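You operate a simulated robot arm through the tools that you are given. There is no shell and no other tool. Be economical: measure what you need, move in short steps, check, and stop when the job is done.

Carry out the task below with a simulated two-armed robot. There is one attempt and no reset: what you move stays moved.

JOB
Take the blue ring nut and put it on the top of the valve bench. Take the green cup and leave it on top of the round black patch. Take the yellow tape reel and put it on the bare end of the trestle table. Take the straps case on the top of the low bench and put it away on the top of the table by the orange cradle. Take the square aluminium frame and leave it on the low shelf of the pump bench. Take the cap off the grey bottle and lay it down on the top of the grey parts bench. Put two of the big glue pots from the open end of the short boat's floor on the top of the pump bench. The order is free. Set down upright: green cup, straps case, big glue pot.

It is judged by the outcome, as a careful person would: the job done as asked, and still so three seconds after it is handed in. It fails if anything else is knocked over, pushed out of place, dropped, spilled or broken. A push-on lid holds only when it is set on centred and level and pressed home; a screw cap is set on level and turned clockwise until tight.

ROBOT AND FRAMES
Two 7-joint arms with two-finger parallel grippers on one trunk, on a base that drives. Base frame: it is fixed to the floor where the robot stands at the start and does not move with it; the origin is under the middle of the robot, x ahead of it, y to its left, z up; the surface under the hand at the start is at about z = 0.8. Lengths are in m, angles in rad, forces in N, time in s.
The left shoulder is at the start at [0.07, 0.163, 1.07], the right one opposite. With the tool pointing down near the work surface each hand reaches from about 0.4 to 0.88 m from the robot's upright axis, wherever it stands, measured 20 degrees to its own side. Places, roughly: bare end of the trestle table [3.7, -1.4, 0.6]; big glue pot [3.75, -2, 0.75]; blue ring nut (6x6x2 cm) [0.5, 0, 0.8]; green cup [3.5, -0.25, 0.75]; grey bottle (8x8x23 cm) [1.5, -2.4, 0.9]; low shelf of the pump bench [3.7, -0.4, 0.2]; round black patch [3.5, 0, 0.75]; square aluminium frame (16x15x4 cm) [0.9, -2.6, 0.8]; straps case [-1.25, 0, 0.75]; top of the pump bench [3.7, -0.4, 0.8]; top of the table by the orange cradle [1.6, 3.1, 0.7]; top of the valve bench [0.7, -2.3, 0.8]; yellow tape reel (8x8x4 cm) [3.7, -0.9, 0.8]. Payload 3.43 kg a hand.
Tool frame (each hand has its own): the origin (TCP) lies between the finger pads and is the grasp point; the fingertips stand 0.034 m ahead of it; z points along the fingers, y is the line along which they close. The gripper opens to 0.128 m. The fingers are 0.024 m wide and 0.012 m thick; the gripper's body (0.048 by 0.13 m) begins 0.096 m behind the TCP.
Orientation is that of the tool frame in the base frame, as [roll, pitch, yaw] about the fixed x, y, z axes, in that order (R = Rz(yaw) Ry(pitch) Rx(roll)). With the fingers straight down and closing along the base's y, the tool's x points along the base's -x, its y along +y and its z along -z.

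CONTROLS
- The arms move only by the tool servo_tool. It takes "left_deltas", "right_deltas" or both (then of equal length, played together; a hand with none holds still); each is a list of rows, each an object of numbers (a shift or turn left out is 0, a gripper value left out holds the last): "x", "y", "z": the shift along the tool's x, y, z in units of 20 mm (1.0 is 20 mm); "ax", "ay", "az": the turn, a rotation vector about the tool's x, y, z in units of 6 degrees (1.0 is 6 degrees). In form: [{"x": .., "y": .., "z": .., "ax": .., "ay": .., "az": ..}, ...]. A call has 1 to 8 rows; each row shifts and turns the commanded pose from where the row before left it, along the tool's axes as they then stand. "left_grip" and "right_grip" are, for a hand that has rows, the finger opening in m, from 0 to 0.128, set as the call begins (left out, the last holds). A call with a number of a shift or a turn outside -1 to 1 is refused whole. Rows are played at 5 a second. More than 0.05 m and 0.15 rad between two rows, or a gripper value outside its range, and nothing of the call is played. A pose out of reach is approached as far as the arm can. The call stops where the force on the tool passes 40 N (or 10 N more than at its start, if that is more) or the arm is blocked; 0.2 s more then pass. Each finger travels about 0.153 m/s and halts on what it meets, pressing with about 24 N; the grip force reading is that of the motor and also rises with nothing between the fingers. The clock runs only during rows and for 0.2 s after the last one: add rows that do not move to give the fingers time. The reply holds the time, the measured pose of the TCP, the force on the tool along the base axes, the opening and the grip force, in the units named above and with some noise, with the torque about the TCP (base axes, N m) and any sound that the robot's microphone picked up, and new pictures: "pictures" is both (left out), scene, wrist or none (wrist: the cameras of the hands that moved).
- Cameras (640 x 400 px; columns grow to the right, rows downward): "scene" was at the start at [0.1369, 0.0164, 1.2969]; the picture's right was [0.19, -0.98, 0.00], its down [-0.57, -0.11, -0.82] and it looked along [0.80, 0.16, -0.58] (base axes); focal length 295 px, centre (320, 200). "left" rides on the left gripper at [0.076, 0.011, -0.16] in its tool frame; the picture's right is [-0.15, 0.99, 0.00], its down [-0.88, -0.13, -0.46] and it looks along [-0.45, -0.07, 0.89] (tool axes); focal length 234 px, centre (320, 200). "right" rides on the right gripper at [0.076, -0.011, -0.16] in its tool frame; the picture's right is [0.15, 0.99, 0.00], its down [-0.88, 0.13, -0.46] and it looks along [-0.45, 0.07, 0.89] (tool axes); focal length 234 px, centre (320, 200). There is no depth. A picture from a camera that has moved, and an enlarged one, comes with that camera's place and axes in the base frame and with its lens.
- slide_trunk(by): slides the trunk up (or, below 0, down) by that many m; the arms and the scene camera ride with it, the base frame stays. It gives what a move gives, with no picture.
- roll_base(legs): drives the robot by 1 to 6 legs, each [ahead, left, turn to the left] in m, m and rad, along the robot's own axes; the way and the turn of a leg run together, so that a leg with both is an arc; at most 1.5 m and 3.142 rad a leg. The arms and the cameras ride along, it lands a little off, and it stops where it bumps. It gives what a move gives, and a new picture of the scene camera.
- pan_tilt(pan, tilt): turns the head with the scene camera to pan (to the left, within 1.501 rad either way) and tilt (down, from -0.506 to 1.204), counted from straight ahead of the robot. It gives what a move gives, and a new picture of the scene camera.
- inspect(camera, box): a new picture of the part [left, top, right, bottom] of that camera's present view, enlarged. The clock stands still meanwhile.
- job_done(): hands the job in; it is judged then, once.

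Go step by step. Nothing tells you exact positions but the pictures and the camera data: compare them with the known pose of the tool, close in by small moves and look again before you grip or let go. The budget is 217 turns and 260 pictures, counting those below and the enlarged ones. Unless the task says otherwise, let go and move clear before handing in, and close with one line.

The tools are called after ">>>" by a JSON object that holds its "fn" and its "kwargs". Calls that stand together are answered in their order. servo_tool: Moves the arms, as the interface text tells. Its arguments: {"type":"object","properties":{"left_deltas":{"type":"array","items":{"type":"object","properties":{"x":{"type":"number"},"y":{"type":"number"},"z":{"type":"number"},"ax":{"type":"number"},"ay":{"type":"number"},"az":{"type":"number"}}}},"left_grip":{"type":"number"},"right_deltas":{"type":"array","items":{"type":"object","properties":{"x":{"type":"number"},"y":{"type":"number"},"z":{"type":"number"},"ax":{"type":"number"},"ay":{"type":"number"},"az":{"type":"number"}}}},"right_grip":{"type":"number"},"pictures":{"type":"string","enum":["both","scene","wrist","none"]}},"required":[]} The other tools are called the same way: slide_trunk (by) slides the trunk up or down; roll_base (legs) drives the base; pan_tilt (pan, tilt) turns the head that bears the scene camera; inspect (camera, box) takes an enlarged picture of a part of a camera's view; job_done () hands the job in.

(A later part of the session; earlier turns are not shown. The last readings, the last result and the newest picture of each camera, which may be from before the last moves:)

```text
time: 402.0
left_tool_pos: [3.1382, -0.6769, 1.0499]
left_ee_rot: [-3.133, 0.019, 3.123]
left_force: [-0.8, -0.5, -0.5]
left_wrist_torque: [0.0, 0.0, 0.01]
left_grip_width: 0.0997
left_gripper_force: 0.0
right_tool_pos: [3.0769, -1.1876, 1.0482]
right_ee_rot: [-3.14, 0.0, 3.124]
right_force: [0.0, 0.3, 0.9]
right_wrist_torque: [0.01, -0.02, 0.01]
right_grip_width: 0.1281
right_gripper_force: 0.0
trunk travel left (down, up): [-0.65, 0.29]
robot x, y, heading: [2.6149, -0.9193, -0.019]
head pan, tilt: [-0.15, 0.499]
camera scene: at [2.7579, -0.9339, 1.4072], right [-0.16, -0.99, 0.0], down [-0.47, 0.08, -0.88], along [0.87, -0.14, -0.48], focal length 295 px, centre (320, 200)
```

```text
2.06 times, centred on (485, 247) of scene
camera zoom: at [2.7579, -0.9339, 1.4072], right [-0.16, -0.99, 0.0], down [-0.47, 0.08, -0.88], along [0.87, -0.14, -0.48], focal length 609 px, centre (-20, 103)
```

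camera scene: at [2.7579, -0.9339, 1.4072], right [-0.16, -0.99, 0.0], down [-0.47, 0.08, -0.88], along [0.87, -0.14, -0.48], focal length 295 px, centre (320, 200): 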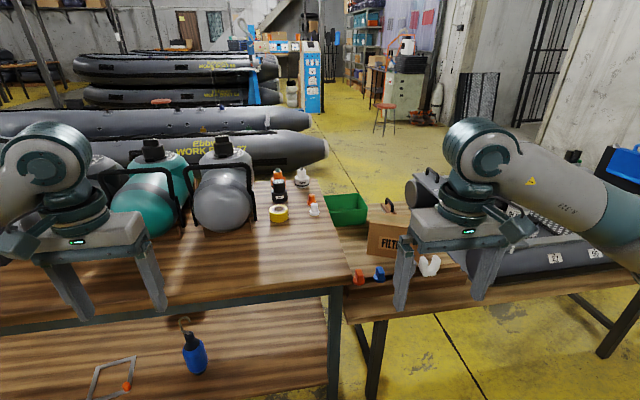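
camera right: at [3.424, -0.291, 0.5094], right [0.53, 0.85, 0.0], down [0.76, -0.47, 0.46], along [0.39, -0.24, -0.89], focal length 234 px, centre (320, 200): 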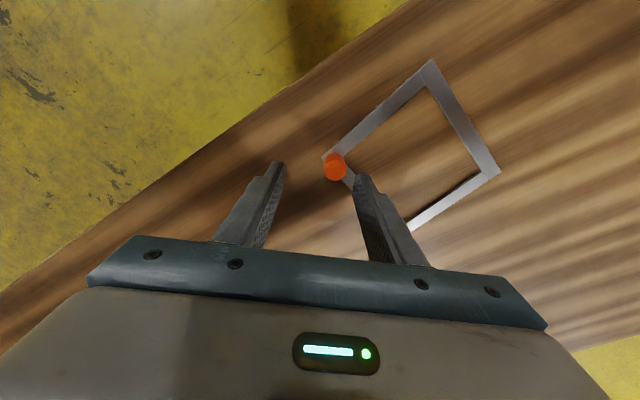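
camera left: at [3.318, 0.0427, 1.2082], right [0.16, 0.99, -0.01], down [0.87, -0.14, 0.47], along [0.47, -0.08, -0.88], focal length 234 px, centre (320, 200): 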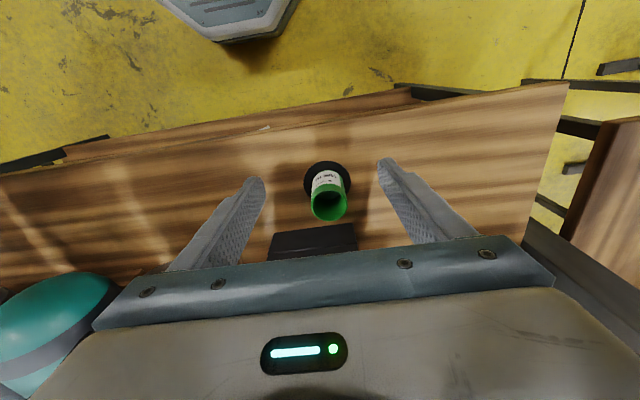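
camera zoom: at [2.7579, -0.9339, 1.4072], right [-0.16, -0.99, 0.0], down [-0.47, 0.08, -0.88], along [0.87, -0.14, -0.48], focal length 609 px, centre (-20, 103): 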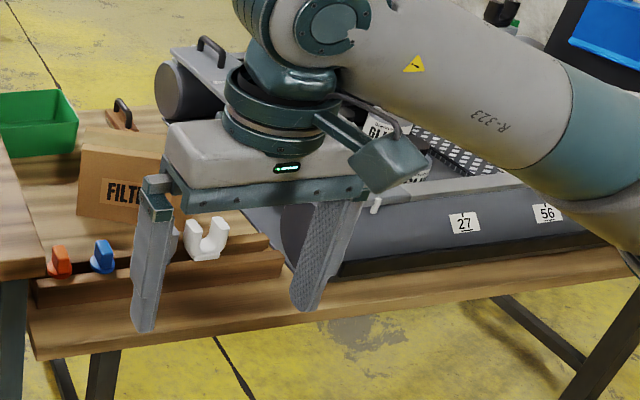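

The yellow reel is at ≈ [3.747, −0.93], a tank's handle close on its left and a gauge behind; I'll grip it closing along x with the right hand. I tuck the left hand back, turn the right hand, and drive closer.

>>> {"fn": "servo_tool", "kwargs": {"left_deltas": [{"x": 1}, {"x": 1}, {"x": 1}, {"x": 1}, {"x": 1}, {"x": 1}, {"x": 1}, {"x": 1}], "right_deltas": [{"az": -1}, {"az": -1}, {"az": -1}, {"az": -1}, {"az": -1}, {"az": -1}, {"az": -1}, {"az": -1}], "right_grip": 0.09, "pictures": "none"}}

>>> {"fn": "servo_tool", "kwargs": {"right_deltas": [{"az": -1}, {"az": -1}, {"az": -1}, {"az": -1}, {"az": -1}, {"az": -1}, {"az": -1}], "pictures": "none"}}

>>> {"fn": "roll_base", "kwargs": {"legs": [[0.37, 0.17, 0.02]]}}

```text
time: 403.8
left_tool_pos: [2.9849, -0.6753, 1.0508]
left_ee_rot: [-3.132, 0.017, 3.122]
left_force: [-0.6, 0.3, 0.2]
left_wrist_torque: [0.01, -0.02, -0.03]
left_grip_width: 0.0999
left_gripper_force: 0.1
left hand out of reach, approached as far as the arm can: row 8
right_tool_pos: [3.0755, -1.1877, 1.0482]
right_ee_rot: [-3.14, -0.003, -2.32]
right_force: [-0.2, 0.1, 0.7]
right_wrist_torque: [0.01, 0.01, 0.01]
right_grip_width: 0.09
right_gripper_force: 0.1
trunk travel left (down, up): [-0.65, 0.29]
robot x, y, heading: [2.6176, -0.9142, -0.014]
head pan, tilt: [-0.15, 0.499]
```

```text
time: 405.4
left_tool_pos: [2.9849, -0.6735, 1.0502]
left_ee_rot: [-3.133, 0.017, 3.125]
left_force: [-0.8, 0.6, 0.1]
left_wrist_torque: [0.01, -0.01, 0.0]
left_grip_width: 0.1
left_gripper_force: 0.0
right_tool_pos: [3.0092, -1.153, 1.0579]
right_ee_rot: [-3.138, -0.004, -1.647]
right_force: [0.6, 0.0, 1.0]
right_wrist_torque: [-0.04, -0.03, 0.0]
right_grip_width: 0.09
right_gripper_force: 0.0
right hand out of reach, approached as far as the arm can: row 4, 5, 6, 7
trunk travel left (down, up): [-0.65, 0.29]
robot x, y, heading: [2.6181, -0.9144, -0.013]
head pan, tilt: [-0.15, 0.499]
```

```text
time: 407.9
left_tool_pos: [3.3505, -0.5006, 1.0488]
left_ee_rot: [-3.133, 0.016, 3.141]
left_force: [1.1, -0.2, -0.6]
left_wrist_torque: [0.02, 0.02, -0.04]
left_grip_width: 0.0999
left_gripper_force: 0.1
right_tool_pos: [3.3836, -0.9791, 1.0595]
right_ee_rot: [3.141, -0.005, -1.632]
right_force: [0.2, 0.0, 0.5]
right_wrist_torque: [-0.02, 0.02, -0.01]
right_grip_width: 0.0901
right_gripper_force: 0.1
trunk travel left (down, up): [-0.65, 0.29]
robot x, y, heading: [2.9887, -0.7481, 0.009]
head pan, tilt: [-0.15, 0.499]
camera scene: at [3.1282, -0.765, 1.4072], right [-0.15, -0.99, 0.0], down [-0.47, 0.07, -0.88], along [0.87, -0.13, -0.48], focal length 295 px, centre (320, 200)
```

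scene: 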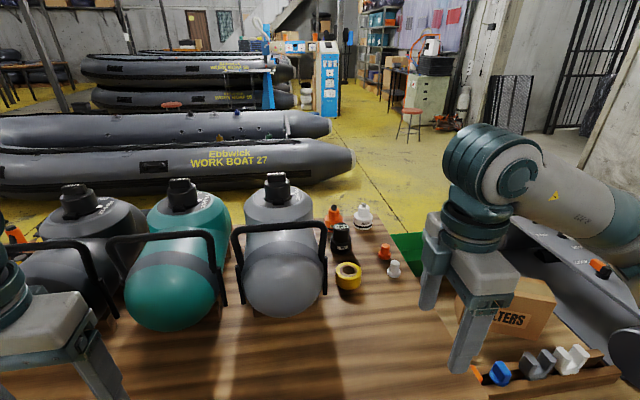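

The reel is at ≈ [3.735, −0.934]. I move the right hand over it.

>>> {"fn": "servo_tool", "kwargs": {"right_deltas": [{"y": -1, "x": -0.2}, {"y": -1, "x": -0.2}, {"y": -1, "x": -0.2}, {"y": -1, "x": -0.2}, {"y": -1, "x": -0.2}, {"y": -1, "x": -0.2}, {"y": -1, "x": -0.2}, {"y": -1, "x": -0.2}], "pictures": "none"}}

>>> {"fn": "servo_tool", "kwargs": {"right_deltas": [{"y": -1, "x": -0.2}, {"y": -1, "x": -0.2}, {"y": -1, "x": -0.2}, {"y": -1, "x": -0.2}, {"y": -1, "x": -0.2}, {"y": -1, "x": -0.2}, {"y": -1, "x": -0.2}], "pictures": "wrist"}}

```text
time: 409.7
left_tool_pos: [3.3509, -0.5022, 1.0499]
left_ee_rot: [-3.132, 0.018, -3.14]
left_force: [-0.8, 0.5, -0.1]
left_wrist_torque: [0.0, -0.01, 0.0]
left_grip_width: 0.1
left_gripper_force: 0.1
right_tool_pos: [3.4479, -0.891, 1.0652]
right_ee_rot: [-3.139, -0.006, -1.632]
right_force: [0.0, 0.0, 1.5]
right_wrist_torque: [-0.01, 0.03, 0.03]
right_grip_width: 0.09
right_gripper_force: 0.0
right hand out of reach, approached as far as the arm can: row 1, 2, 3, 4, 5, 6, 7, 8
trunk travel left (down, up): [-0.65, 0.29]
robot x, y, heading: [2.9866, -0.751, 0.002]
head pan, tilt: [-0.15, 0.499]
```

```text
time: 411.3
left_tool_pos: [3.3505, -0.501, 1.0505]
left_ee_rot: [-3.134, 0.018, -3.141]
left_force: [0.6, 0.9, 0.5]
left_wrist_torque: [0.01, -0.01, -0.01]
left_grip_width: 0.1
left_gripper_force: 0.0
right_tool_pos: [3.4765, -0.8254, 1.0691]
right_ee_rot: [-3.136, -0.006, -1.634]
right_force: [-0.2, 0.3, -0.2]
right_wrist_torque: [-0.01, 0.01, 0.02]
right_grip_width: 0.0898
right_gripper_force: 0.2
right hand out of reach, approached as far as the arm can: row 1, 2, 3, 4, 5, 6, 7
trunk travel left (down, up): [-0.65, 0.29]
robot x, y, heading: [2.9909, -0.7536, 0.006]
head pan, tilt: [-0.15, 0.499]
camera right: at [3.4832, -0.8984, 1.2299], right [-1.0, -0.08, 0.0], down [-0.08, 0.89, 0.45], along [-0.04, 0.45, -0.89], focal length 234 px, centre (320, 200)
```

right: 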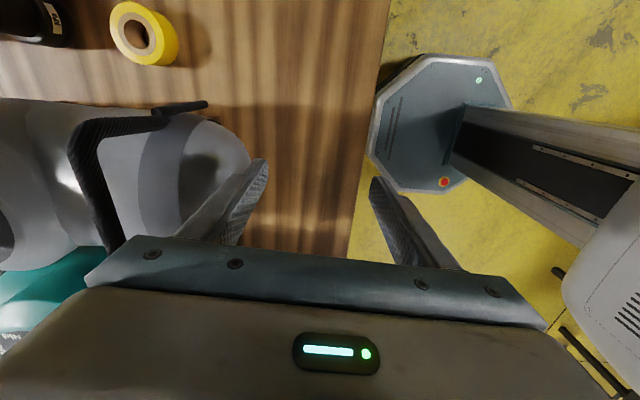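

This orientation runs into a joint limit. I move back and turn the hand the other way round (as with the frame, yaw ≈ π/2).

>>> {"fn": "servo_tool", "kwargs": {"right_deltas": [{"y": 1, "x": 1}, {"y": 1, "x": 1}, {"y": 1, "x": 1}, {"y": 1, "x": 1}, {"x": 1, "y": 1}, {"x": 1}, {"az": 1}, {"az": 1}], "pictures": "none"}}

>>> {"fn": "servo_tool", "kwargs": {"right_deltas": [{"az": 1}, {"az": 1}, {"az": 1}, {"az": 1}, {"az": 1}, {"az": 1}, {"az": 1}, {"az": 1}], "pictures": "none"}}

>>> {"fn": "servo_tool", "kwargs": {"right_deltas": [{"az": 1}, {"az": 1}, {"az": 1}, {"az": 1}, {"az": 1}, {"az": 1}, {"az": 1}, {"az": 1}], "pictures": "none"}}

>>> {"fn": "servo_tool", "kwargs": {"right_deltas": [{"az": 1}, {"az": 1}, {"az": 1}, {"az": 1}, {"az": 1}, {"az": 1}, {"az": 1}, {"az": 1}], "pictures": "none"}}

```text
time: 413.1
left_tool_pos: [3.3503, -0.5011, 1.0496]
left_ee_rot: [-3.133, 0.018, 3.141]
left_force: [0.3, 0.4, -0.4]
left_wrist_torque: [-0.01, 0.03, 0.01]
left_grip_width: 0.1001
left_gripper_force: 0.0
right_tool_pos: [3.37, -0.9383, 1.0675]
right_ee_rot: [-3.137, -0.003, -1.841]
right_force: [0.2, 0.1, 1.3]
right_wrist_torque: [0.01, -0.02, -0.03]
right_grip_width: 0.09
right_gripper_force: 0.1
trunk travel left (down, up): [-0.65, 0.29]
robot x, y, heading: [2.9855, -0.7487, 0.005]
head pan, tilt: [-0.15, 0.499]
```

```text
time: 414.9
left_tool_pos: [3.3502, -0.5015, 1.0507]
left_ee_rot: [-3.132, 0.017, -3.142]
left_force: [0.3, 0.1, -0.1]
left_wrist_torque: [-0.03, -0.02, 0.0]
left_grip_width: 0.0997
left_gripper_force: 0.0
right_tool_pos: [3.3706, -0.937, 1.0678]
right_ee_rot: [-3.137, -0.001, -2.679]
right_force: [0.8, -0.2, -0.6]
right_wrist_torque: [-0.03, 0.0, 0.01]
right_grip_width: 0.09
right_gripper_force: 0.0
trunk travel left (down, up): [-0.65, 0.29]
robot x, y, heading: [2.9851, -0.7525, 0.0]
head pan, tilt: [-0.15, 0.499]
```

```text
time: 416.7
left_tool_pos: [3.3505, -0.5011, 1.0501]
left_ee_rot: [-3.134, 0.017, 3.141]
left_force: [0.0, -0.2, -0.6]
left_wrist_torque: [0.0, 0.0, 0.01]
left_grip_width: 0.1
left_gripper_force: 0.1
right_tool_pos: [3.3699, -0.9373, 1.0681]
right_ee_rot: [-3.138, 0.005, 2.765]
right_force: [0.3, 0.3, -1.0]
right_wrist_torque: [-0.01, -0.05, 0.04]
right_grip_width: 0.0898
right_gripper_force: 0.1
trunk travel left (down, up): [-0.65, 0.29]
robot x, y, heading: [2.987, -0.7481, 0.003]
head pan, tilt: [-0.15, 0.499]
```

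```text
time: 418.5
left_tool_pos: [3.3501, -0.5016, 1.0501]
left_ee_rot: [-3.134, 0.017, -3.141]
left_force: [-0.1, -0.5, -0.4]
left_wrist_torque: [0.0, 0.0, 0.01]
left_grip_width: 0.1001
left_gripper_force: 0.1
right_tool_pos: [3.3704, -0.9381, 1.0675]
right_ee_rot: [-3.141, 0.005, 1.928]
right_force: [-0.5, -0.6, -1.0]
right_wrist_torque: [0.01, 0.03, 0.0]
right_grip_width: 0.0899
right_gripper_force: 0.0
trunk travel left (down, up): [-0.65, 0.29]
robot x, y, heading: [2.9849, -0.7493, 0.003]
head pan, tilt: [-0.15, 0.499]
```

>>> {"fn": "servo_tool", "kwargs": {"right_deltas": [{"az": 1}, {"az": 1}, {"az": 1}, {"y": 1}, {"y": 1}, {"y": 1}, {"y": 1}, {"y": 1}], "pictures": "none"}}

>>> {"fn": "servo_tool", "kwargs": {"right_deltas": [{"y": 1}, {"y": 1}, {"y": 1}, {"y": 1}, {"y": 1}, {"y": 1}, {"y": 1}, {"y": 1}], "pictures": "wrist"}}

```text
time: 420.3
left_tool_pos: [3.3509, -0.5002, 1.0499]
left_ee_rot: [-3.131, 0.018, 3.14]
left_force: [0.1, 0.1, -0.7]
left_wrist_torque: [-0.02, 0.02, -0.02]
left_grip_width: 0.1001
left_gripper_force: 0.0
right_tool_pos: [3.47, -0.9328, 1.0683]
right_ee_rot: [3.139, 0.005, 1.616]
right_force: [0.1, -0.6, -0.2]
right_wrist_torque: [-0.05, -0.02, -0.01]
right_grip_width: 0.0899
right_gripper_force: 0.1
trunk travel left (down, up): [-0.65, 0.29]
robot x, y, heading: [2.987, -0.754, -0.001]
head pan, tilt: [-0.15, 0.499]
```

```text
time: 422.1
left_tool_pos: [3.3511, -0.5019, 1.0495]
left_ee_rot: [-3.132, 0.017, 3.141]
left_force: [0.2, -0.6, 0.1]
left_wrist_torque: [-0.02, 0.02, -0.01]
left_grip_width: 0.0999
left_gripper_force: 0.0
right_tool_pos: [3.6306, -0.9262, 1.0688]
right_ee_rot: [3.139, 0.006, 1.616]
right_force: [0.0, 0.3, 0.6]
right_wrist_torque: [-0.03, 0.07, -0.01]
right_grip_width: 0.09
right_gripper_force: 0.1
trunk travel left (down, up): [-0.65, 0.29]
robot x, y, heading: [2.9866, -0.7491, 0.003]
head pan, tilt: [-0.15, 0.499]
camera right: at [3.6161, -0.8489, 1.2292], right [0.98, 0.19, 0.0], down [0.17, -0.87, 0.46], along [0.09, -0.45, -0.89], focal length 234 px, centre (320, 200)
```

right: 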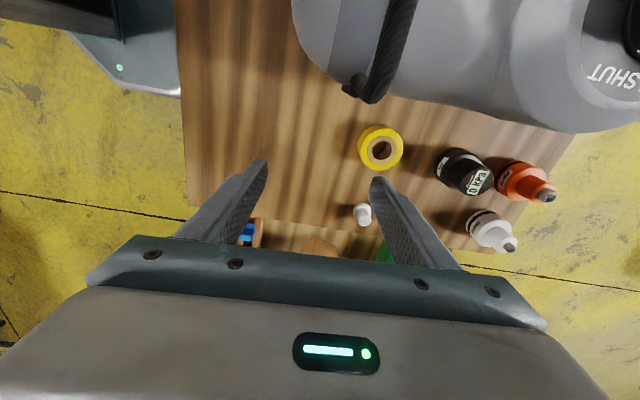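

>>> {"fn": "servo_tool", "kwargs": {"right_deltas": [{"y": 1, "x": -0.6}, {"y": 1}, {"y": 1}, {"y": 1}, {"y": 1}, {"y": 0.45}, {"z": 1}, {"z": 1}], "pictures": "none"}}

>>> {"fn": "servo_tool", "kwargs": {"right_deltas": [{"z": 1}, {"z": 1}, {"z": 1}, {"z": 1}, {"z": 1}], "pictures": "wrist"}}

```text
time: 423.9
left_tool_pos: [3.3503, -0.5012, 1.049]
left_ee_rot: [-3.132, 0.018, 3.141]
left_force: [0.1, 0.2, 0.3]
left_wrist_torque: [-0.01, 0.04, -0.03]
left_grip_width: 0.1001
left_gripper_force: 0.0
right_tool_pos: [3.7398, -0.9337, 1.0277]
right_ee_rot: [3.14, 0.005, 1.616]
right_force: [-0.9, -0.1, -0.5]
right_wrist_torque: [0.0, 0.0, 0.03]
right_grip_width: 0.0901
right_gripper_force: 0.1
trunk travel left (down, up): [-0.65, 0.29]
robot x, y, heading: [2.9868, -0.7529, 0.002]
head pan, tilt: [-0.15, 0.499]
```

```text
time: 425.1
left_tool_pos: [3.3506, -0.5007, 1.0496]
left_ee_rot: [-3.134, 0.017, -3.141]
left_force: [0.0, 0.9, 0.1]
left_wrist_torque: [0.05, 0.01, -0.02]
left_grip_width: 0.1001
left_gripper_force: 0.0
right_tool_pos: [3.7389, -0.9351, 0.9301]
right_ee_rot: [3.139, 0.003, 1.615]
right_force: [-0.5, 0.5, 0.1]
right_wrist_torque: [-0.02, -0.01, 0.0]
right_grip_width: 0.0899
right_gripper_force: 0.0
trunk travel left (down, up): [-0.65, 0.29]
robot x, y, heading: [2.987, -0.7509, 0.007]
head pan, tilt: [-0.15, 0.499]
camera right: at [3.7242, -0.8582, 1.09], right [0.98, 0.19, 0.0], down [0.17, -0.87, 0.46], along [0.09, -0.45, -0.89], focal length 234 px, centre (320, 200)
```

right: 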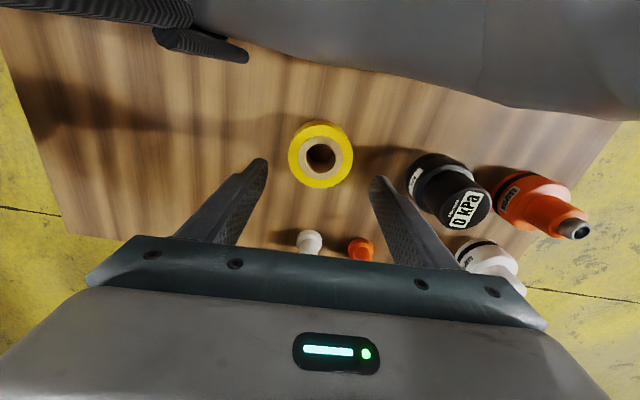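

>>> {"fn": "servo_tool", "kwargs": {"right_deltas": [{"z": 1}, {"z": 1}, {"z": 1}, {"z": 1}, {"z": 0.5}, {}], "pictures": "wrist"}}

>>> {"fn": "servo_tool", "kwargs": {"right_deltas": [{}, {}, {}, {"z": -0.3}, {"z": -0.7}, {"z": -1}, {"z": -1}, {}], "right_grip": 0.04, "pictures": "wrist"}}

```text
time: 426.5
left_tool_pos: [3.3508, -0.5015, 1.0484]
left_ee_rot: [-3.132, 0.017, -3.141]
left_force: [0.5, -0.8, -0.1]
left_wrist_torque: [-0.02, -0.02, 0.0]
left_grip_width: 0.0999
left_gripper_force: 0.0
right_tool_pos: [3.7395, -0.9354, 0.8397]
right_ee_rot: [3.14, 0.006, 1.617]
right_force: [0.1, -0.5, -0.6]
right_wrist_torque: [-0.01, 0.0, -0.01]
right_grip_width: 0.0902
right_gripper_force: 0.1
trunk travel left (down, up): [-0.65, 0.29]
robot x, y, heading: [2.9875, -0.7503, 0.006]
head pan, tilt: [-0.15, 0.499]
camera right: at [3.7246, -0.8575, 0.9998], right [0.98, 0.19, 0.0], down [0.17, -0.87, 0.46], along [0.09, -0.45, -0.89], focal length 234 px, centre (320, 200)
```

right: 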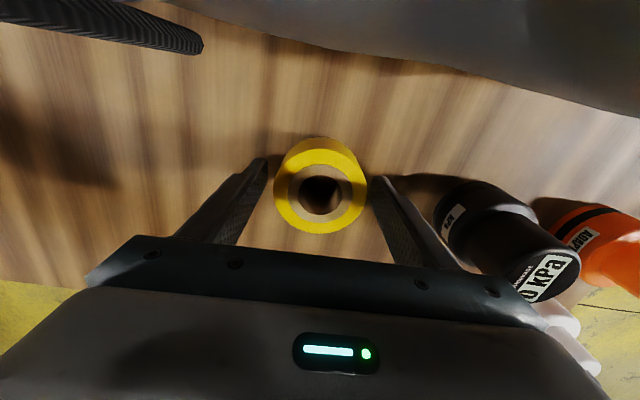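

```text
time: 428.3
left_tool_pos: [3.3501, -0.5014, 1.0491]
left_ee_rot: [-3.133, 0.017, 3.141]
left_force: [-0.8, 0.4, 0.0]
left_wrist_torque: [-0.02, -0.01, -0.08]
left_grip_width: 0.1001
left_gripper_force: 0.0
right_tool_pos: [3.7406, -0.9343, 0.9]
right_ee_rot: [3.139, 0.004, 1.617]
right_force: [0.3, -0.2, -1.4]
right_wrist_torque: [0.0, 0.03, -0.05]
right_grip_width: 0.0714
right_gripper_force: 24.1
trunk travel left (down, up): [-0.65, 0.29]
robot x, y, heading: [2.9859, -0.752, 0.003]
head pan, tilt: [-0.15, 0.499]
camera right: at [3.7251, -0.857, 1.0601], right [0.98, 0.19, 0.0], down [0.17, -0.87, 0.46], along [0.09, -0.45, -0.89], focal length 234 px, centre (320, 200)
```

right: 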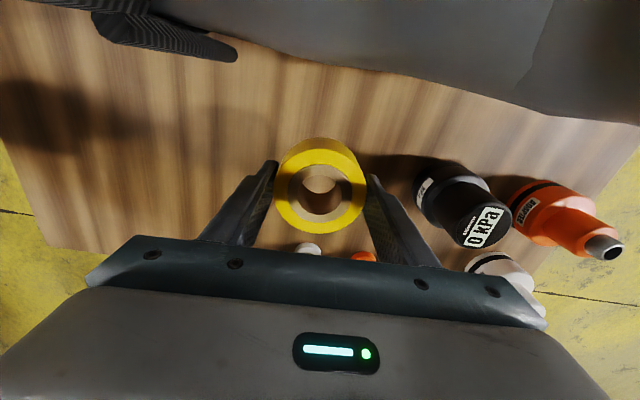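

The reel is held. I raise, retract, back away and move in front of the trestle table.

>>> {"fn": "servo_tool", "kwargs": {"right_deltas": [{"z": -1}, {"z": -1}, {"z": -1}, {"z": -1}, {"z": -1}, {"z": -1}, {"z": -1}, {"z": -1}], "pictures": "none"}}

>>> {"fn": "servo_tool", "kwargs": {"right_deltas": [{"y": -1}, {"y": -1}, {"y": -1}, {"y": -1}, {"y": -1}, {"y": -1}, {"y": -1}, {"y": -1}], "pictures": "none"}}

>>> {"fn": "roll_base", "kwargs": {"legs": [[-0.4, 0, 0], [0, -0.65, 0]]}}

>>> {"fn": "pan_tilt", "kwargs": {"pan": 0.0, "tilt": 0.6}}

```text
time: 430.1
left_tool_pos: [3.3499, -0.5013, 1.0514]
left_ee_rot: [-3.135, 0.019, -3.141]
left_force: [0.6, 0.1, -0.2]
left_wrist_torque: [-0.01, 0.02, -0.01]
left_grip_width: 0.1
left_gripper_force: 0.1
right_tool_pos: [3.7387, -0.9345, 1.0575]
right_ee_rot: [3.141, 0.003, 1.616]
right_force: [0.2, -0.4, -0.6]
right_wrist_torque: [0.0, 0.01, 0.01]
right_grip_width: 0.0709
right_gripper_force: 23.8
trunk travel left (down, up): [-0.65, 0.29]
robot x, y, heading: [2.9879, -0.7512, 0.005]
head pan, tilt: [-0.15, 0.499]
```

```text
time: 431.9
left_tool_pos: [3.3501, -0.5018, 1.0494]
left_ee_rot: [-3.134, 0.017, 3.141]
left_force: [-1.1, 0.2, -1.2]
left_wrist_torque: [0.03, 0.0, 0.02]
left_grip_width: 0.0999
left_gripper_force: 0.1
right_tool_pos: [3.5802, -0.9403, 1.058]
right_ee_rot: [3.14, 0.004, 1.617]
right_force: [-0.7, 0.2, -0.9]
right_wrist_torque: [0.01, -0.03, -0.01]
right_grip_width: 0.0709
right_gripper_force: 24.1
trunk travel left (down, up): [-0.65, 0.29]
robot x, y, heading: [2.9858, -0.7503, 0.003]
head pan, tilt: [-0.15, 0.499]
```

```text
time: 437.5
left_tool_pos: [2.9604, -1.1429, 1.0497]
left_ee_rot: [-3.132, 0.016, -3.13]
left_force: [0.2, 0.5, -0.7]
left_wrist_torque: [-0.01, 0.03, 0.0]
left_grip_width: 0.1001
left_gripper_force: 0.1
right_tool_pos: [3.1966, -1.5796, 1.0577]
right_ee_rot: [3.139, 0.005, 1.628]
right_force: [-0.2, 0.5, -1.7]
right_wrist_torque: [0.0, -0.02, -0.02]
right_grip_width: 0.0713
right_gripper_force: 23.4
trunk travel left (down, up): [-0.65, 0.29]
robot x, y, heading: [2.6022, -1.3974, 0.016]
head pan, tilt: [-0.15, 0.499]
camera scene: at [2.7413, -1.4098, 1.4072], right [-0.13, -0.99, 0.0], down [-0.47, 0.06, -0.88], along [0.87, -0.12, -0.48], focal length 295 px, centre (320, 200)
```

scene: 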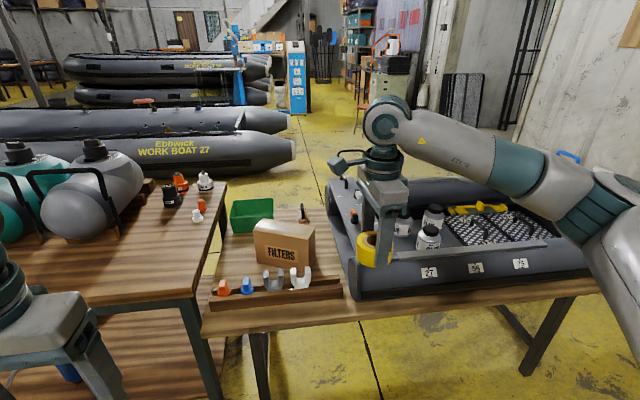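

```text
time: 438.2
left_tool_pos: [2.961, -1.1422, 1.0502]
left_ee_rot: [-3.134, 0.018, -3.129]
left_force: [0.0, 0.1, -0.1]
left_wrist_torque: [-0.03, 0.02, -0.02]
left_grip_width: 0.1002
left_gripper_force: 0.2
right_tool_pos: [3.1973, -1.5794, 1.058]
right_ee_rot: [3.14, 0.005, 1.629]
right_force: [0.9, 0.3, -1.9]
right_wrist_torque: [0.01, 0.02, 0.04]
right_grip_width: 0.0712
right_gripper_force: 24.1
trunk travel left (down, up): [-0.65, 0.29]
robot x, y, heading: [2.6015, -1.398, 0.017]
head pan, tilt: [0.0, 0.6]
camera scene: at [2.7396, -1.3964, 1.3981], right [0.01, -1.0, 0.0], down [-0.56, -0.01, -0.83], along [0.82, 0.01, -0.56], focal length 295 px, centre (320, 200)
```

scene: 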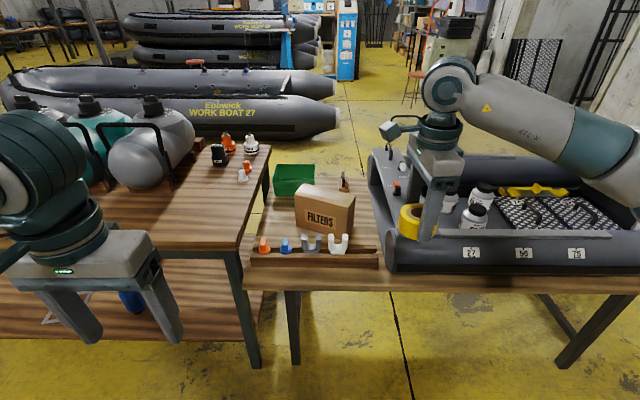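

I inspect the trestle table's end to find a bare spot for the reel.

>>> {"fn": "inspect", "kwargs": {"camera": "scene", "box": [220, 150, 400, 300]}}

```text
2.67 times, centred on (310, 225) of scene
camera zoom: at [2.7396, -1.3964, 1.3981], right [0.01, -1.0, 0.0], down [-0.56, -0.01, -0.83], along [0.82, 0.01, -0.56], focal length 788 px, centre (347, 133)
```

zoom: 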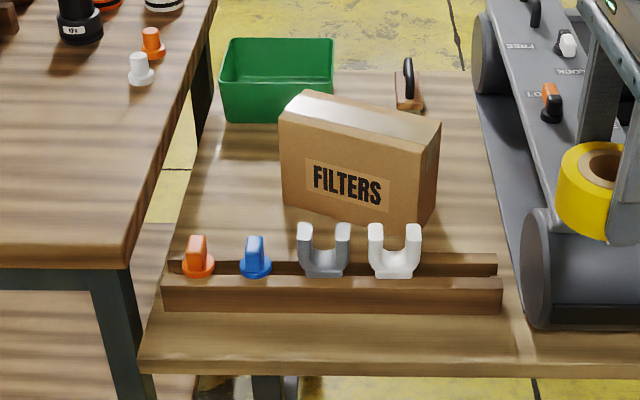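

A free area lies left of the FILTERS box, around [3.74, −1.215]. I move so the right hand can set the reel there.

>>> {"fn": "roll_base", "kwargs": {"legs": [[0, 0.28, -0.016], [0.38, 0, 0]]}}

>>> {"fn": "servo_tool", "kwargs": {"right_deltas": [{"y": 1, "x": 0.5}, {"y": 1, "x": 0.5}, {"y": 1, "x": 0.5}, {"y": 1, "x": 0.5}, {"y": 1, "x": 0.5}, {"y": 1, "x": 0.5}, {"y": 1, "x": 0.5}, {"y": 1, "x": 0.5}], "pictures": "both"}}

```text
time: 442.2
left_tool_pos: [3.3473, -0.8778, 1.0493]
left_ee_rot: [-3.131, 0.017, 3.13]
left_force: [-0.3, 0.2, -0.8]
left_wrist_torque: [-0.03, -0.01, -0.01]
left_grip_width: 0.1002
left_gripper_force: 0.1
right_tool_pos: [3.5731, -1.3184, 1.0572]
right_ee_rot: [3.14, 0.006, 1.606]
right_force: [0.4, -0.1, -1.6]
right_wrist_torque: [0.0, 0.02, 0.02]
right_grip_width: 0.0711
right_gripper_force: 24.0
trunk travel left (down, up): [-0.65, 0.29]
robot x, y, heading: [2.9768, -1.1228, -0.008]
head pan, tilt: [0.0, 0.6]
camera scene: at [3.1204, -1.1255, 1.3981], right [-0.01, -1.0, 0.0], down [-0.57, 0.0, -0.82], along [0.82, -0.01, -0.57], focal length 295 px, centre (320, 200)
```

scene: 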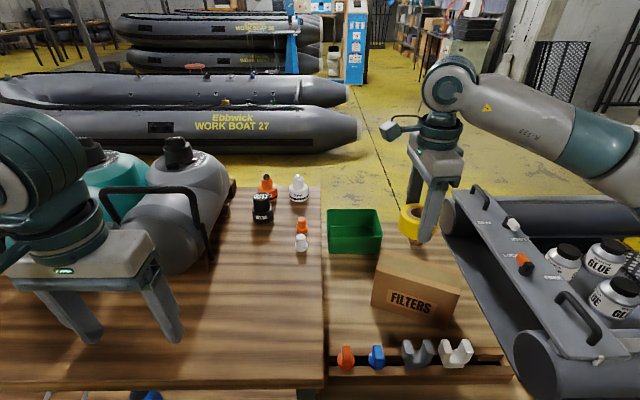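

```text
time: 444.0
left_tool_pos: [3.3481, -0.877, 1.0492]
left_ee_rot: [-3.133, 0.018, 3.129]
left_force: [0.6, -0.1, 0.4]
left_wrist_torque: [0.0, 0.02, -0.03]
left_grip_width: 0.0998
left_gripper_force: 0.0
right_tool_pos: [3.7298, -1.2325, 1.0567]
right_ee_rot: [3.14, 0.005, 1.606]
right_force: [0.0, -0.3, -1.2]
right_wrist_torque: [-0.03, 0.01, -0.01]
right_grip_width: 0.0712
right_gripper_force: 24.2
trunk travel left (down, up): [-0.65, 0.29]
robot x, y, heading: [2.9799, -1.1211, -0.005]
head pan, tilt: [0.0, 0.6]
camera scene: at [3.1209, -1.1243, 1.398], right [-0.01, -1.0, 0.0], down [-0.57, 0.0, -0.82], along [0.82, -0.01, -0.57], focal length 295 px, centre (320, 200)
camera right: at [3.7152, -1.1561, 1.2161], right [0.98, 0.18, 0.0], down [0.16, -0.87, 0.46], along [0.08, -0.45, -0.89], focal length 234 px, centre (320, 200)
```

scene: 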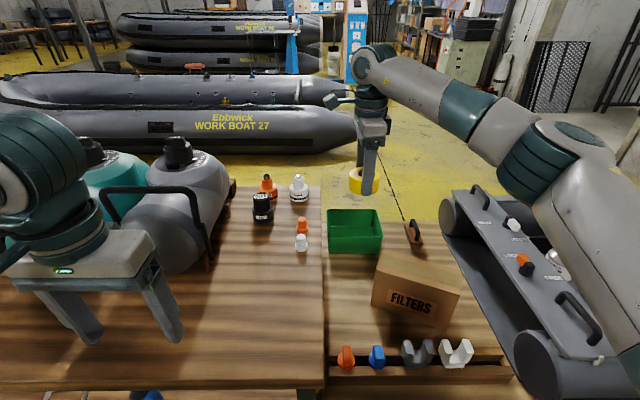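
right: 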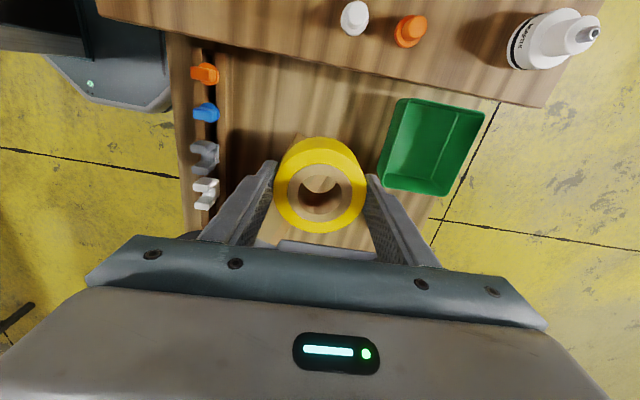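

Triangulating the bin shows the trestle table top at z ≈ 0.70, so the free spot is ≈ [3.70, −1.222]. I shift there and lower.

>>> {"fn": "servo_tool", "kwargs": {"right_deltas": [{"y": -1, "x": 0.5}, {"y": -0.25}, {"z": 1}, {"z": 1}, {"z": 1}, {"z": 1}, {"z": 1}, {"z": 1}], "pictures": "none"}}

>>> {"fn": "slide_trunk", "kwargs": {"by": -0.1}}

>>> {"fn": "servo_tool", "kwargs": {"right_deltas": [{"z": 0.5}, {}], "pictures": "both"}}

```text
time: 445.8
left_tool_pos: [3.3481, -0.8787, 1.0494]
left_ee_rot: [-3.132, 0.017, 3.129]
left_force: [0.5, 0.8, 0.1]
left_wrist_torque: [0.01, 0.02, 0.04]
left_grip_width: 0.1
left_gripper_force: 0.1
right_tool_pos: [3.7055, -1.2244, 0.9365]
right_ee_rot: [3.139, 0.005, 1.606]
right_force: [0.2, -0.4, -0.9]
right_wrist_torque: [-0.01, 0.01, 0.01]
right_grip_width: 0.0714
right_gripper_force: 24.1
trunk travel left (down, up): [-0.65, 0.29]
robot x, y, heading: [2.9829, -1.1207, -0.004]
head pan, tilt: [0.0, 0.6]
```

```text
time: 447.1
left_tool_pos: [3.3468, -0.8777, 0.9499]
left_ee_rot: [-3.131, 0.017, 3.129]
left_force: [-0.8, -0.2, 0.6]
left_wrist_torque: [0.05, -0.01, 0.03]
left_grip_width: 0.1001
left_gripper_force: 0.1
right_tool_pos: [3.7043, -1.2247, 0.8375]
right_ee_rot: [3.14, 0.006, 1.607]
right_force: [0.0, 0.3, -2.3]
right_wrist_torque: [-0.02, 0.0, 0.0]
right_grip_width: 0.0712
right_gripper_force: 24.0
trunk travel left (down, up): [-0.55, 0.39]
robot x, y, heading: [2.9806, -1.1214, -0.005]
head pan, tilt: [0.0, 0.6]
```

```text
time: 447.7
left_tool_pos: [3.3477, -0.8786, 0.9503]
left_ee_rot: [-3.132, 0.017, 3.13]
left_force: [0.4, 0.5, -0.4]
left_wrist_torque: [-0.01, 0.04, 0.03]
left_grip_width: 0.1002
left_gripper_force: 0.1
right_tool_pos: [3.7033, -1.2242, 0.8277]
right_ee_rot: [3.14, 0.007, 1.607]
right_force: [0.2, 0.4, -0.8]
right_wrist_torque: [-0.02, 0.03, 0.0]
right_grip_width: 0.0711
right_gripper_force: 24.4
trunk travel left (down, up): [-0.55, 0.39]
robot x, y, heading: [2.9824, -1.1219, -0.008]
head pan, tilt: [0.0, 0.6]
camera scene: at [3.1201, -1.1254, 1.2981], right [-0.01, -1.0, 0.0], down [-0.57, 0.0, -0.82], along [0.82, -0.01, -0.57], focal length 295 px, centre (320, 200)
camera right: at [3.6898, -1.1471, 0.9876], right [0.98, 0.18, 0.0], down [0.16, -0.87, 0.46], along [0.08, -0.45, -0.89], focal length 234 px, centre (320, 200)
```

scene: 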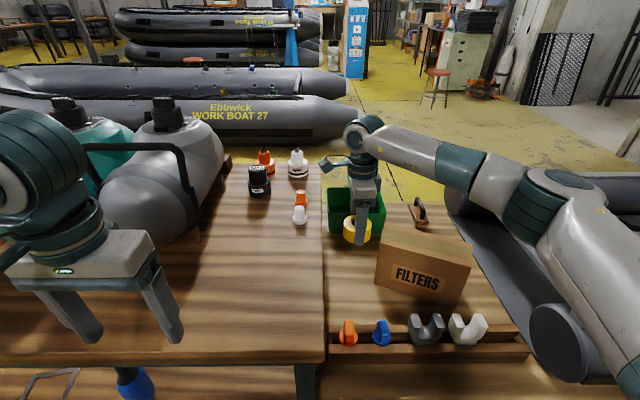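
right: 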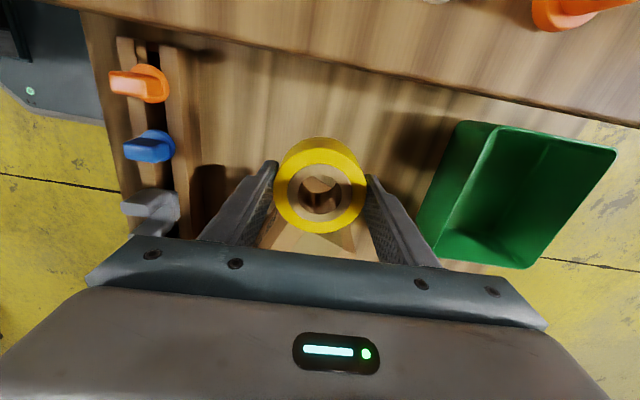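

I shift 1.5 cm away from the box and lower to the table.

>>> {"fn": "servo_tool", "kwargs": {"right_deltas": [{"x": 0.75}, {"z": 1}, {"z": 1}, {"z": 1}, {"z": 0.6}, {}], "pictures": "both"}}

```text
time: 449.1
left_tool_pos: [3.3471, -0.8785, 0.9504]
left_ee_rot: [-3.133, 0.018, 3.13]
left_force: [-0.9, 0.8, 0.6]
left_wrist_torque: [0.02, 0.02, 0.01]
left_grip_width: 0.1
left_gripper_force: 0.0
right_tool_pos: [3.7044, -1.2104, 0.7559]
right_ee_rot: [3.141, 0.005, 1.606]
right_force: [0.6, -0.4, -0.9]
right_wrist_torque: [0.01, -0.01, 0.0]
right_grip_width: 0.0713
right_gripper_force: 24.1
trunk travel left (down, up): [-0.55, 0.39]
robot x, y, heading: [2.9834, -1.124, -0.012]
head pan, tilt: [0.0, 0.6]
camera scene: at [3.1202, -1.1254, 1.2981], right [-0.01, -1.0, 0.0], down [-0.57, 0.0, -0.82], along [0.82, -0.01, -0.57], focal length 295 px, centre (320, 200)
camera right: at [3.6896, -1.1334, 0.9157], right [0.98, 0.18, 0.0], down [0.16, -0.87, 0.46], along [0.08, -0.45, -0.89], focal length 234 px, centre (320, 200)
```

scene: 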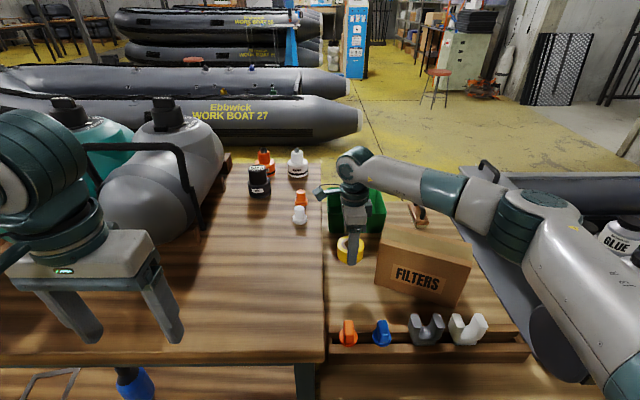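
right: 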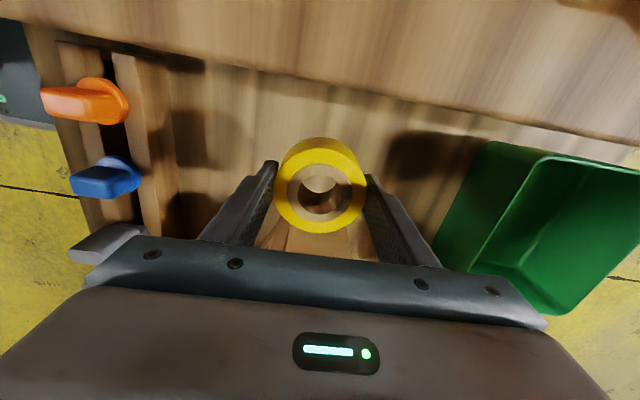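

>>> {"fn": "servo_tool", "kwargs": {"right_deltas": [{"z": 0.3}, {"z": 0.2}, {"z": 0.2}, {"z": 0.2}, {"z": 0.2}, {"z": 0.2}, {"z": 0.2}, {"z": 0.2}], "pictures": "wrist"}}

```text
time: 450.9
left_tool_pos: [3.3468, -0.878, 0.9493]
left_ee_rot: [-3.132, 0.017, 3.128]
left_force: [0.5, -1.2, -0.1]
left_wrist_torque: [-0.01, 0.0, 0.0]
left_grip_width: 0.1001
left_gripper_force: 0.0
right_tool_pos: [3.7049, -1.2115, 0.7212]
right_ee_rot: [3.14, 0.005, 1.605]
right_force: [-0.2, -0.3, -0.6]
right_wrist_torque: [-0.02, 0.02, 0.01]
right_grip_width: 0.0713
right_gripper_force: 24.0
trunk travel left (down, up): [-0.55, 0.39]
robot x, y, heading: [2.9791, -1.119, -0.01]
head pan, tilt: [0.0, 0.6]
camera right: at [3.6906, -1.1339, 0.8811], right [0.98, 0.18, 0.0], down [0.16, -0.87, 0.46], along [0.08, -0.45, -0.89], focal length 234 px, centre (320, 200)
```

right: 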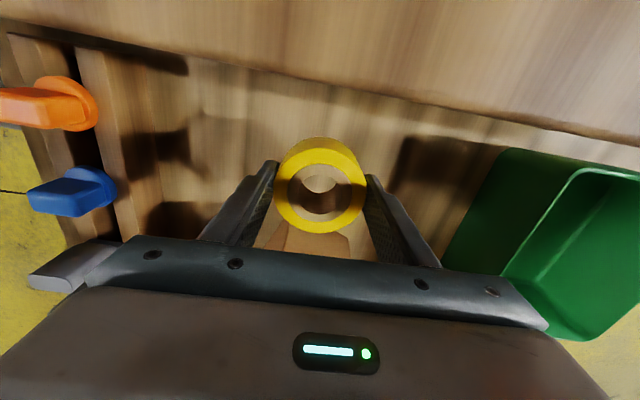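

No contact yet: the table is nearer z ≈ 0.60, and the camera housing would come close to the pump bench edge. I rise slightly, shift to ≈ [3.765, −1.255], clear of box, bin and bench edge, and lower again.

>>> {"fn": "servo_tool", "kwargs": {"right_deltas": [{"z": -1}, {"z": -1, "y": 1}, {"z": -1, "y": 1, "x": -1}, {"y": 1, "x": -1}, {"x": -0.2}, {}], "pictures": "both"}}

```text
time: 452.3
left_tool_pos: [3.3468, -0.8777, 0.95]
left_ee_rot: [-3.134, 0.017, 3.131]
left_force: [0.0, 0.2, -0.1]
left_wrist_torque: [0.04, -0.03, -0.01]
left_grip_width: 0.1002
left_gripper_force: 0.1
right_tool_pos: [3.7665, -1.2512, 0.7807]
right_ee_rot: [3.141, 0.004, 1.606]
right_force: [0.6, -0.6, -0.9]
right_wrist_torque: [-0.02, 0.03, -0.01]
right_grip_width: 0.0716
right_gripper_force: 24.3
trunk travel left (down, up): [-0.55, 0.39]
robot x, y, heading: [2.9807, -1.122, -0.008]
head pan, tilt: [0.0, 0.6]
camera scene: at [3.1205, -1.1252, 1.2981], right [-0.01, -1.0, 0.0], down [-0.57, 0.0, -0.82], along [0.82, -0.01, -0.57], focal length 295 px, centre (320, 200)
camera right: at [3.7521, -1.1755, 0.9398], right [0.98, 0.18, 0.0], down [0.16, -0.87, 0.46], along [0.08, -0.45, -0.89], focal length 234 px, centre (320, 200)
```

scene: 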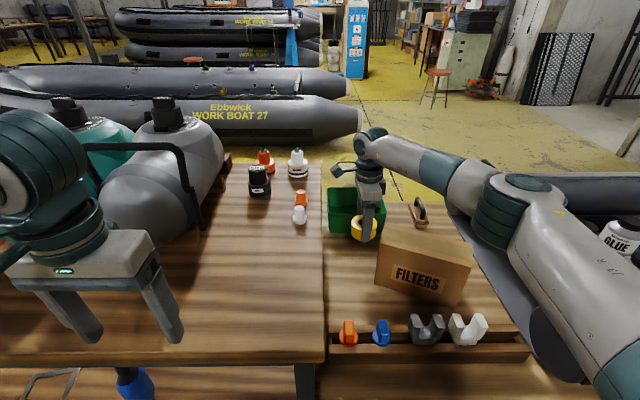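
right: 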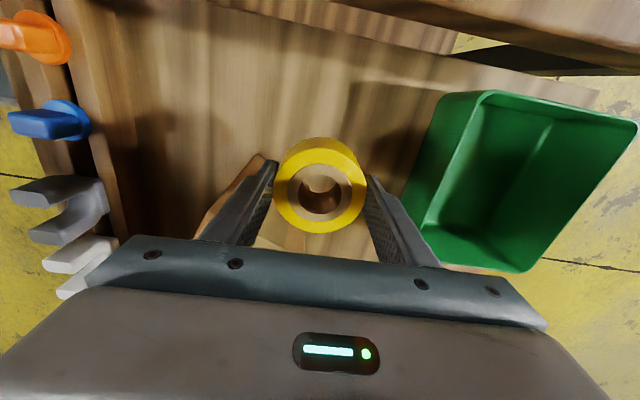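

>>> {"fn": "inspect", "kwargs": {"camera": "right", "box": [170, 100, 490, 300]}}

>>> {"fn": "inspect", "kwargs": {"camera": "scene", "box": [320, 170, 480, 320]}}

```text
2.00 times, centred on (330, 200) of right
camera zoom: at [3.7521, -1.1755, 0.9398], right [0.98, 0.18, 0.0], down [0.16, -0.87, 0.46], along [0.08, -0.45, -0.89], focal length 468 px, centre (300, 200)
```

zoom: 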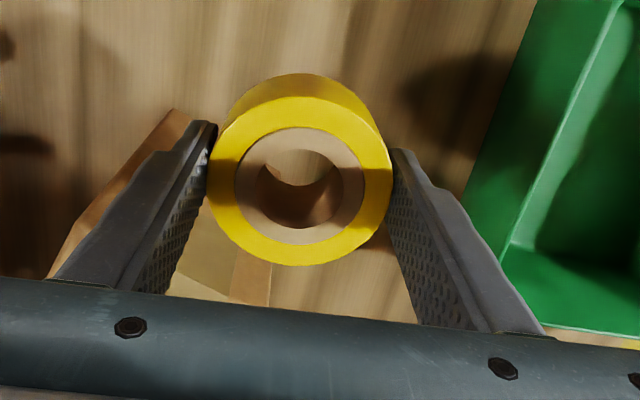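

```text
2.67 times, centred on (400, 245) of scene
camera zoom: at [3.1205, -1.1252, 1.2981], right [-0.01, -1.0, 0.0], down [-0.57, 0.0, -0.82], along [0.82, -0.01, -0.57], focal length 788 px, centre (107, 80)
```

zoom: 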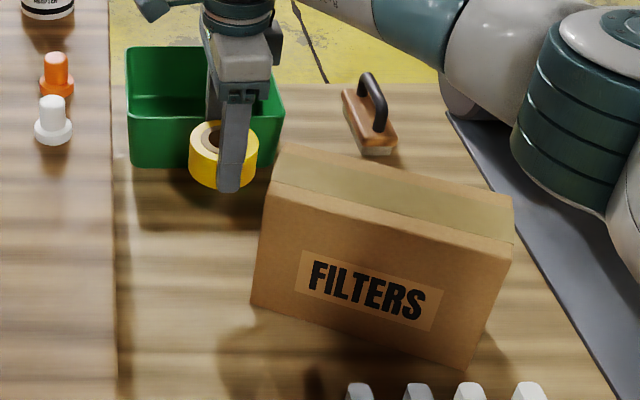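

Clearances check out (box side at y ≈ −1.295, bench edge at −1.14). I shift 8 mm left and lower slowly to contact.

>>> {"fn": "servo_tool", "kwargs": {"right_deltas": [{"x": 0.4}, {"z": 1}, {"z": 1}, {"z": 1}, {"z": 1}, {"z": 1}, {"z": 1}, {}], "pictures": "both"}}

```text
time: 454.1
left_tool_pos: [3.3469, -0.8769, 0.95]
left_ee_rot: [-3.134, 0.017, 3.129]
left_force: [0.0, 0.1, 0.6]
left_wrist_torque: [-0.01, -0.03, -0.01]
left_grip_width: 0.0998
left_gripper_force: 0.1
right_tool_pos: [3.7656, -1.2444, 0.6609]
right_ee_rot: [3.141, 0.006, 1.606]
right_force: [-0.1, 0.2, -0.7]
right_wrist_torque: [-0.01, 0.02, 0.02]
right_grip_width: 0.0711
right_gripper_force: 24.1
trunk travel left (down, up): [-0.55, 0.39]
robot x, y, heading: [2.9805, -1.1231, -0.013]
head pan, tilt: [0.0, 0.6]
camera scene: at [3.1201, -1.1254, 1.2981], right [-0.01, -1.0, 0.0], down [-0.57, 0.0, -0.82], along [0.82, -0.01, -0.57], focal length 295 px, centre (320, 200)
camera right: at [3.7511, -1.1685, 0.8213], right [0.98, 0.18, 0.0], down [0.16, -0.87, 0.46], along [0.08, -0.45, -0.89], focal length 234 px, centre (320, 200)
```

scene: 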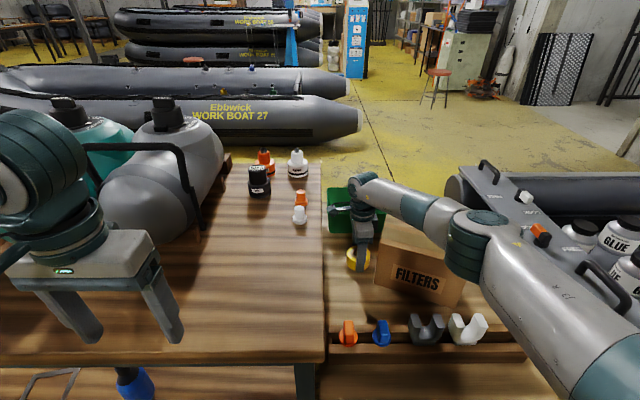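
right: 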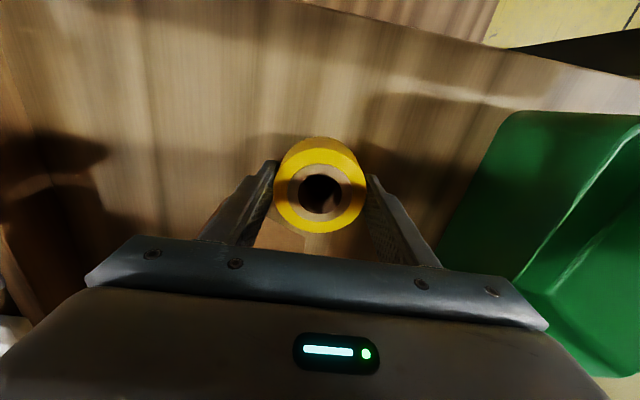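

>>> {"fn": "servo_tool", "kwargs": {"right_deltas": [{"z": 0.3}, {"z": 0.25}, {"z": 0.2}, {"z": 0.2}, {"z": 0.2}, {"z": 0.2}], "pictures": "none"}}

```text
time: 455.0
left_tool_pos: [3.3436, -0.8781, 0.951]
left_ee_rot: [-3.132, 0.021, 3.13]
left_force: [0.3, 1.1, -0.2]
left_wrist_torque: [0.02, 0.02, 0.03]
left_grip_width: 0.1001
left_gripper_force: 0.0
right_tool_pos: [3.7657, -1.2448, 0.6542]
right_ee_rot: [3.133, 0.001, 1.606]
right_force: [-16.0, -1.7, 24.3]
right_wrist_torque: [-0.01, 1.58, 0.14]
right_grip_width: 0.0713
right_gripper_force: 24.0
trunk travel left (down, up): [-0.55, 0.39]
robot x, y, heading: [2.9833, -1.1224, -0.008]
head pan, tilt: [0.0, 0.6]
stopped in row 4 (right hand): the force on the tool passed its limit at 43 N (the readings are from after the stop); the commanded pose is now the measured one
```

>>> {"fn": "inspect", "kwargs": {"camera": "scene", "box": [320, 160, 560, 310]}}

>>> {"fn": "inspect", "kwargs": {"camera": "right", "box": [170, 80, 490, 280]}}

```text
2.67 times, centred on (440, 235) of scene
camera zoom: at [3.1164, -1.1254, 1.2985], right [-0.01, -1.0, 0.0], down [-0.56, 0.0, -0.83], along [0.83, -0.01, -0.56], focal length 788 px, centre (0, 107)
```

zoom: 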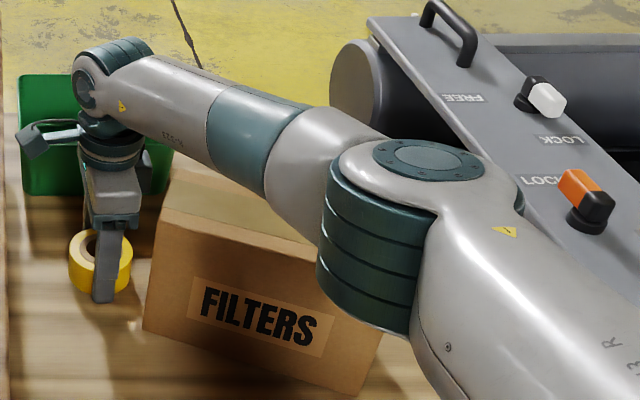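

```text
2.00 times, centred on (330, 180) of right
camera zoom: at [3.7509, -1.1677, 0.8145], right [0.98, 0.18, 0.01], down [0.16, -0.87, 0.46], along [0.09, -0.45, -0.89], focal length 468 px, centre (300, 240)
```

zoom: 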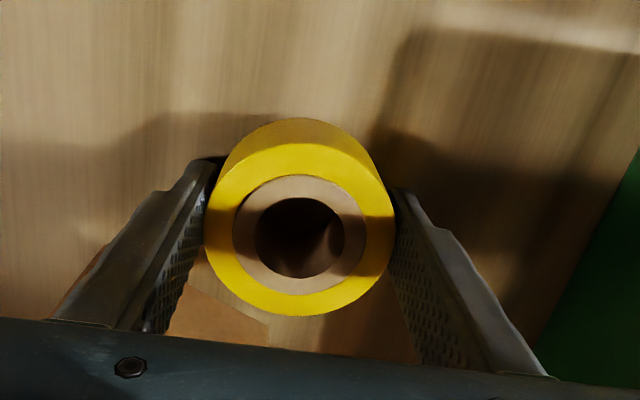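

The reel is on the table and the box hasn't moved. I ease off, open slightly and rise straight up.

>>> {"fn": "servo_tool", "kwargs": {"right_deltas": [{"z": -0.1}, {}], "pictures": "none"}}

>>> {"fn": "servo_tool", "kwargs": {"right_deltas": [{}, {}, {}], "right_grip": 0.088, "pictures": "wrist"}}

```text
time: 455.6
left_tool_pos: [3.3428, -0.8782, 0.9498]
left_ee_rot: [-3.133, 0.019, 3.128]
left_force: [-0.8, 1.2, -0.3]
left_wrist_torque: [0.0, 0.01, -0.03]
left_grip_width: 0.0999
left_gripper_force: 0.0
right_tool_pos: [3.7676, -1.2444, 0.654]
right_ee_rot: [3.132, 0.004, 1.606]
right_force: [-15.1, -0.3, 20.2]
right_wrist_torque: [0.07, 1.35, 0.09]
right_grip_width: 0.0715
right_gripper_force: 24.1
trunk travel left (down, up): [-0.55, 0.39]
robot x, y, heading: [2.981, -1.1243, -0.006]
head pan, tilt: [0.0, 0.6]
```

```text
time: 456.4
left_tool_pos: [3.3452, -0.878, 0.9504]
left_ee_rot: [-3.134, 0.019, 3.129]
left_force: [-0.5, 1.3, 0.3]
left_wrist_torque: [0.0, 0.0, 0.03]
left_grip_width: 0.0999
left_gripper_force: 0.0
right_tool_pos: [3.7683, -1.2451, 0.6551]
right_ee_rot: [3.13, 0.003, 1.605]
right_force: [14.9, 1.4, 23.6]
right_wrist_torque: [0.16, 0.58, -0.15]
right_grip_width: 0.0797
right_gripper_force: 0.1
trunk travel left (down, up): [-0.55, 0.39]
robot x, y, heading: [2.9793, -1.1235, -0.004]
head pan, tilt: [0.0, 0.6]
camera right: at [3.7532, -1.1677, 0.8146], right [0.98, 0.18, 0.01], down [0.15, -0.87, 0.46], along [0.09, -0.45, -0.89], focal length 234 px, centre (320, 200)
```

right: 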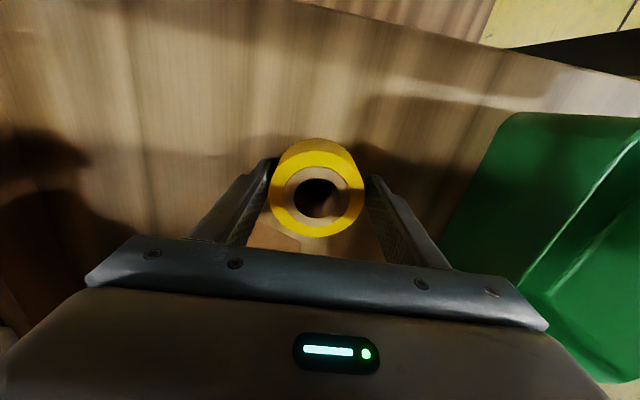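

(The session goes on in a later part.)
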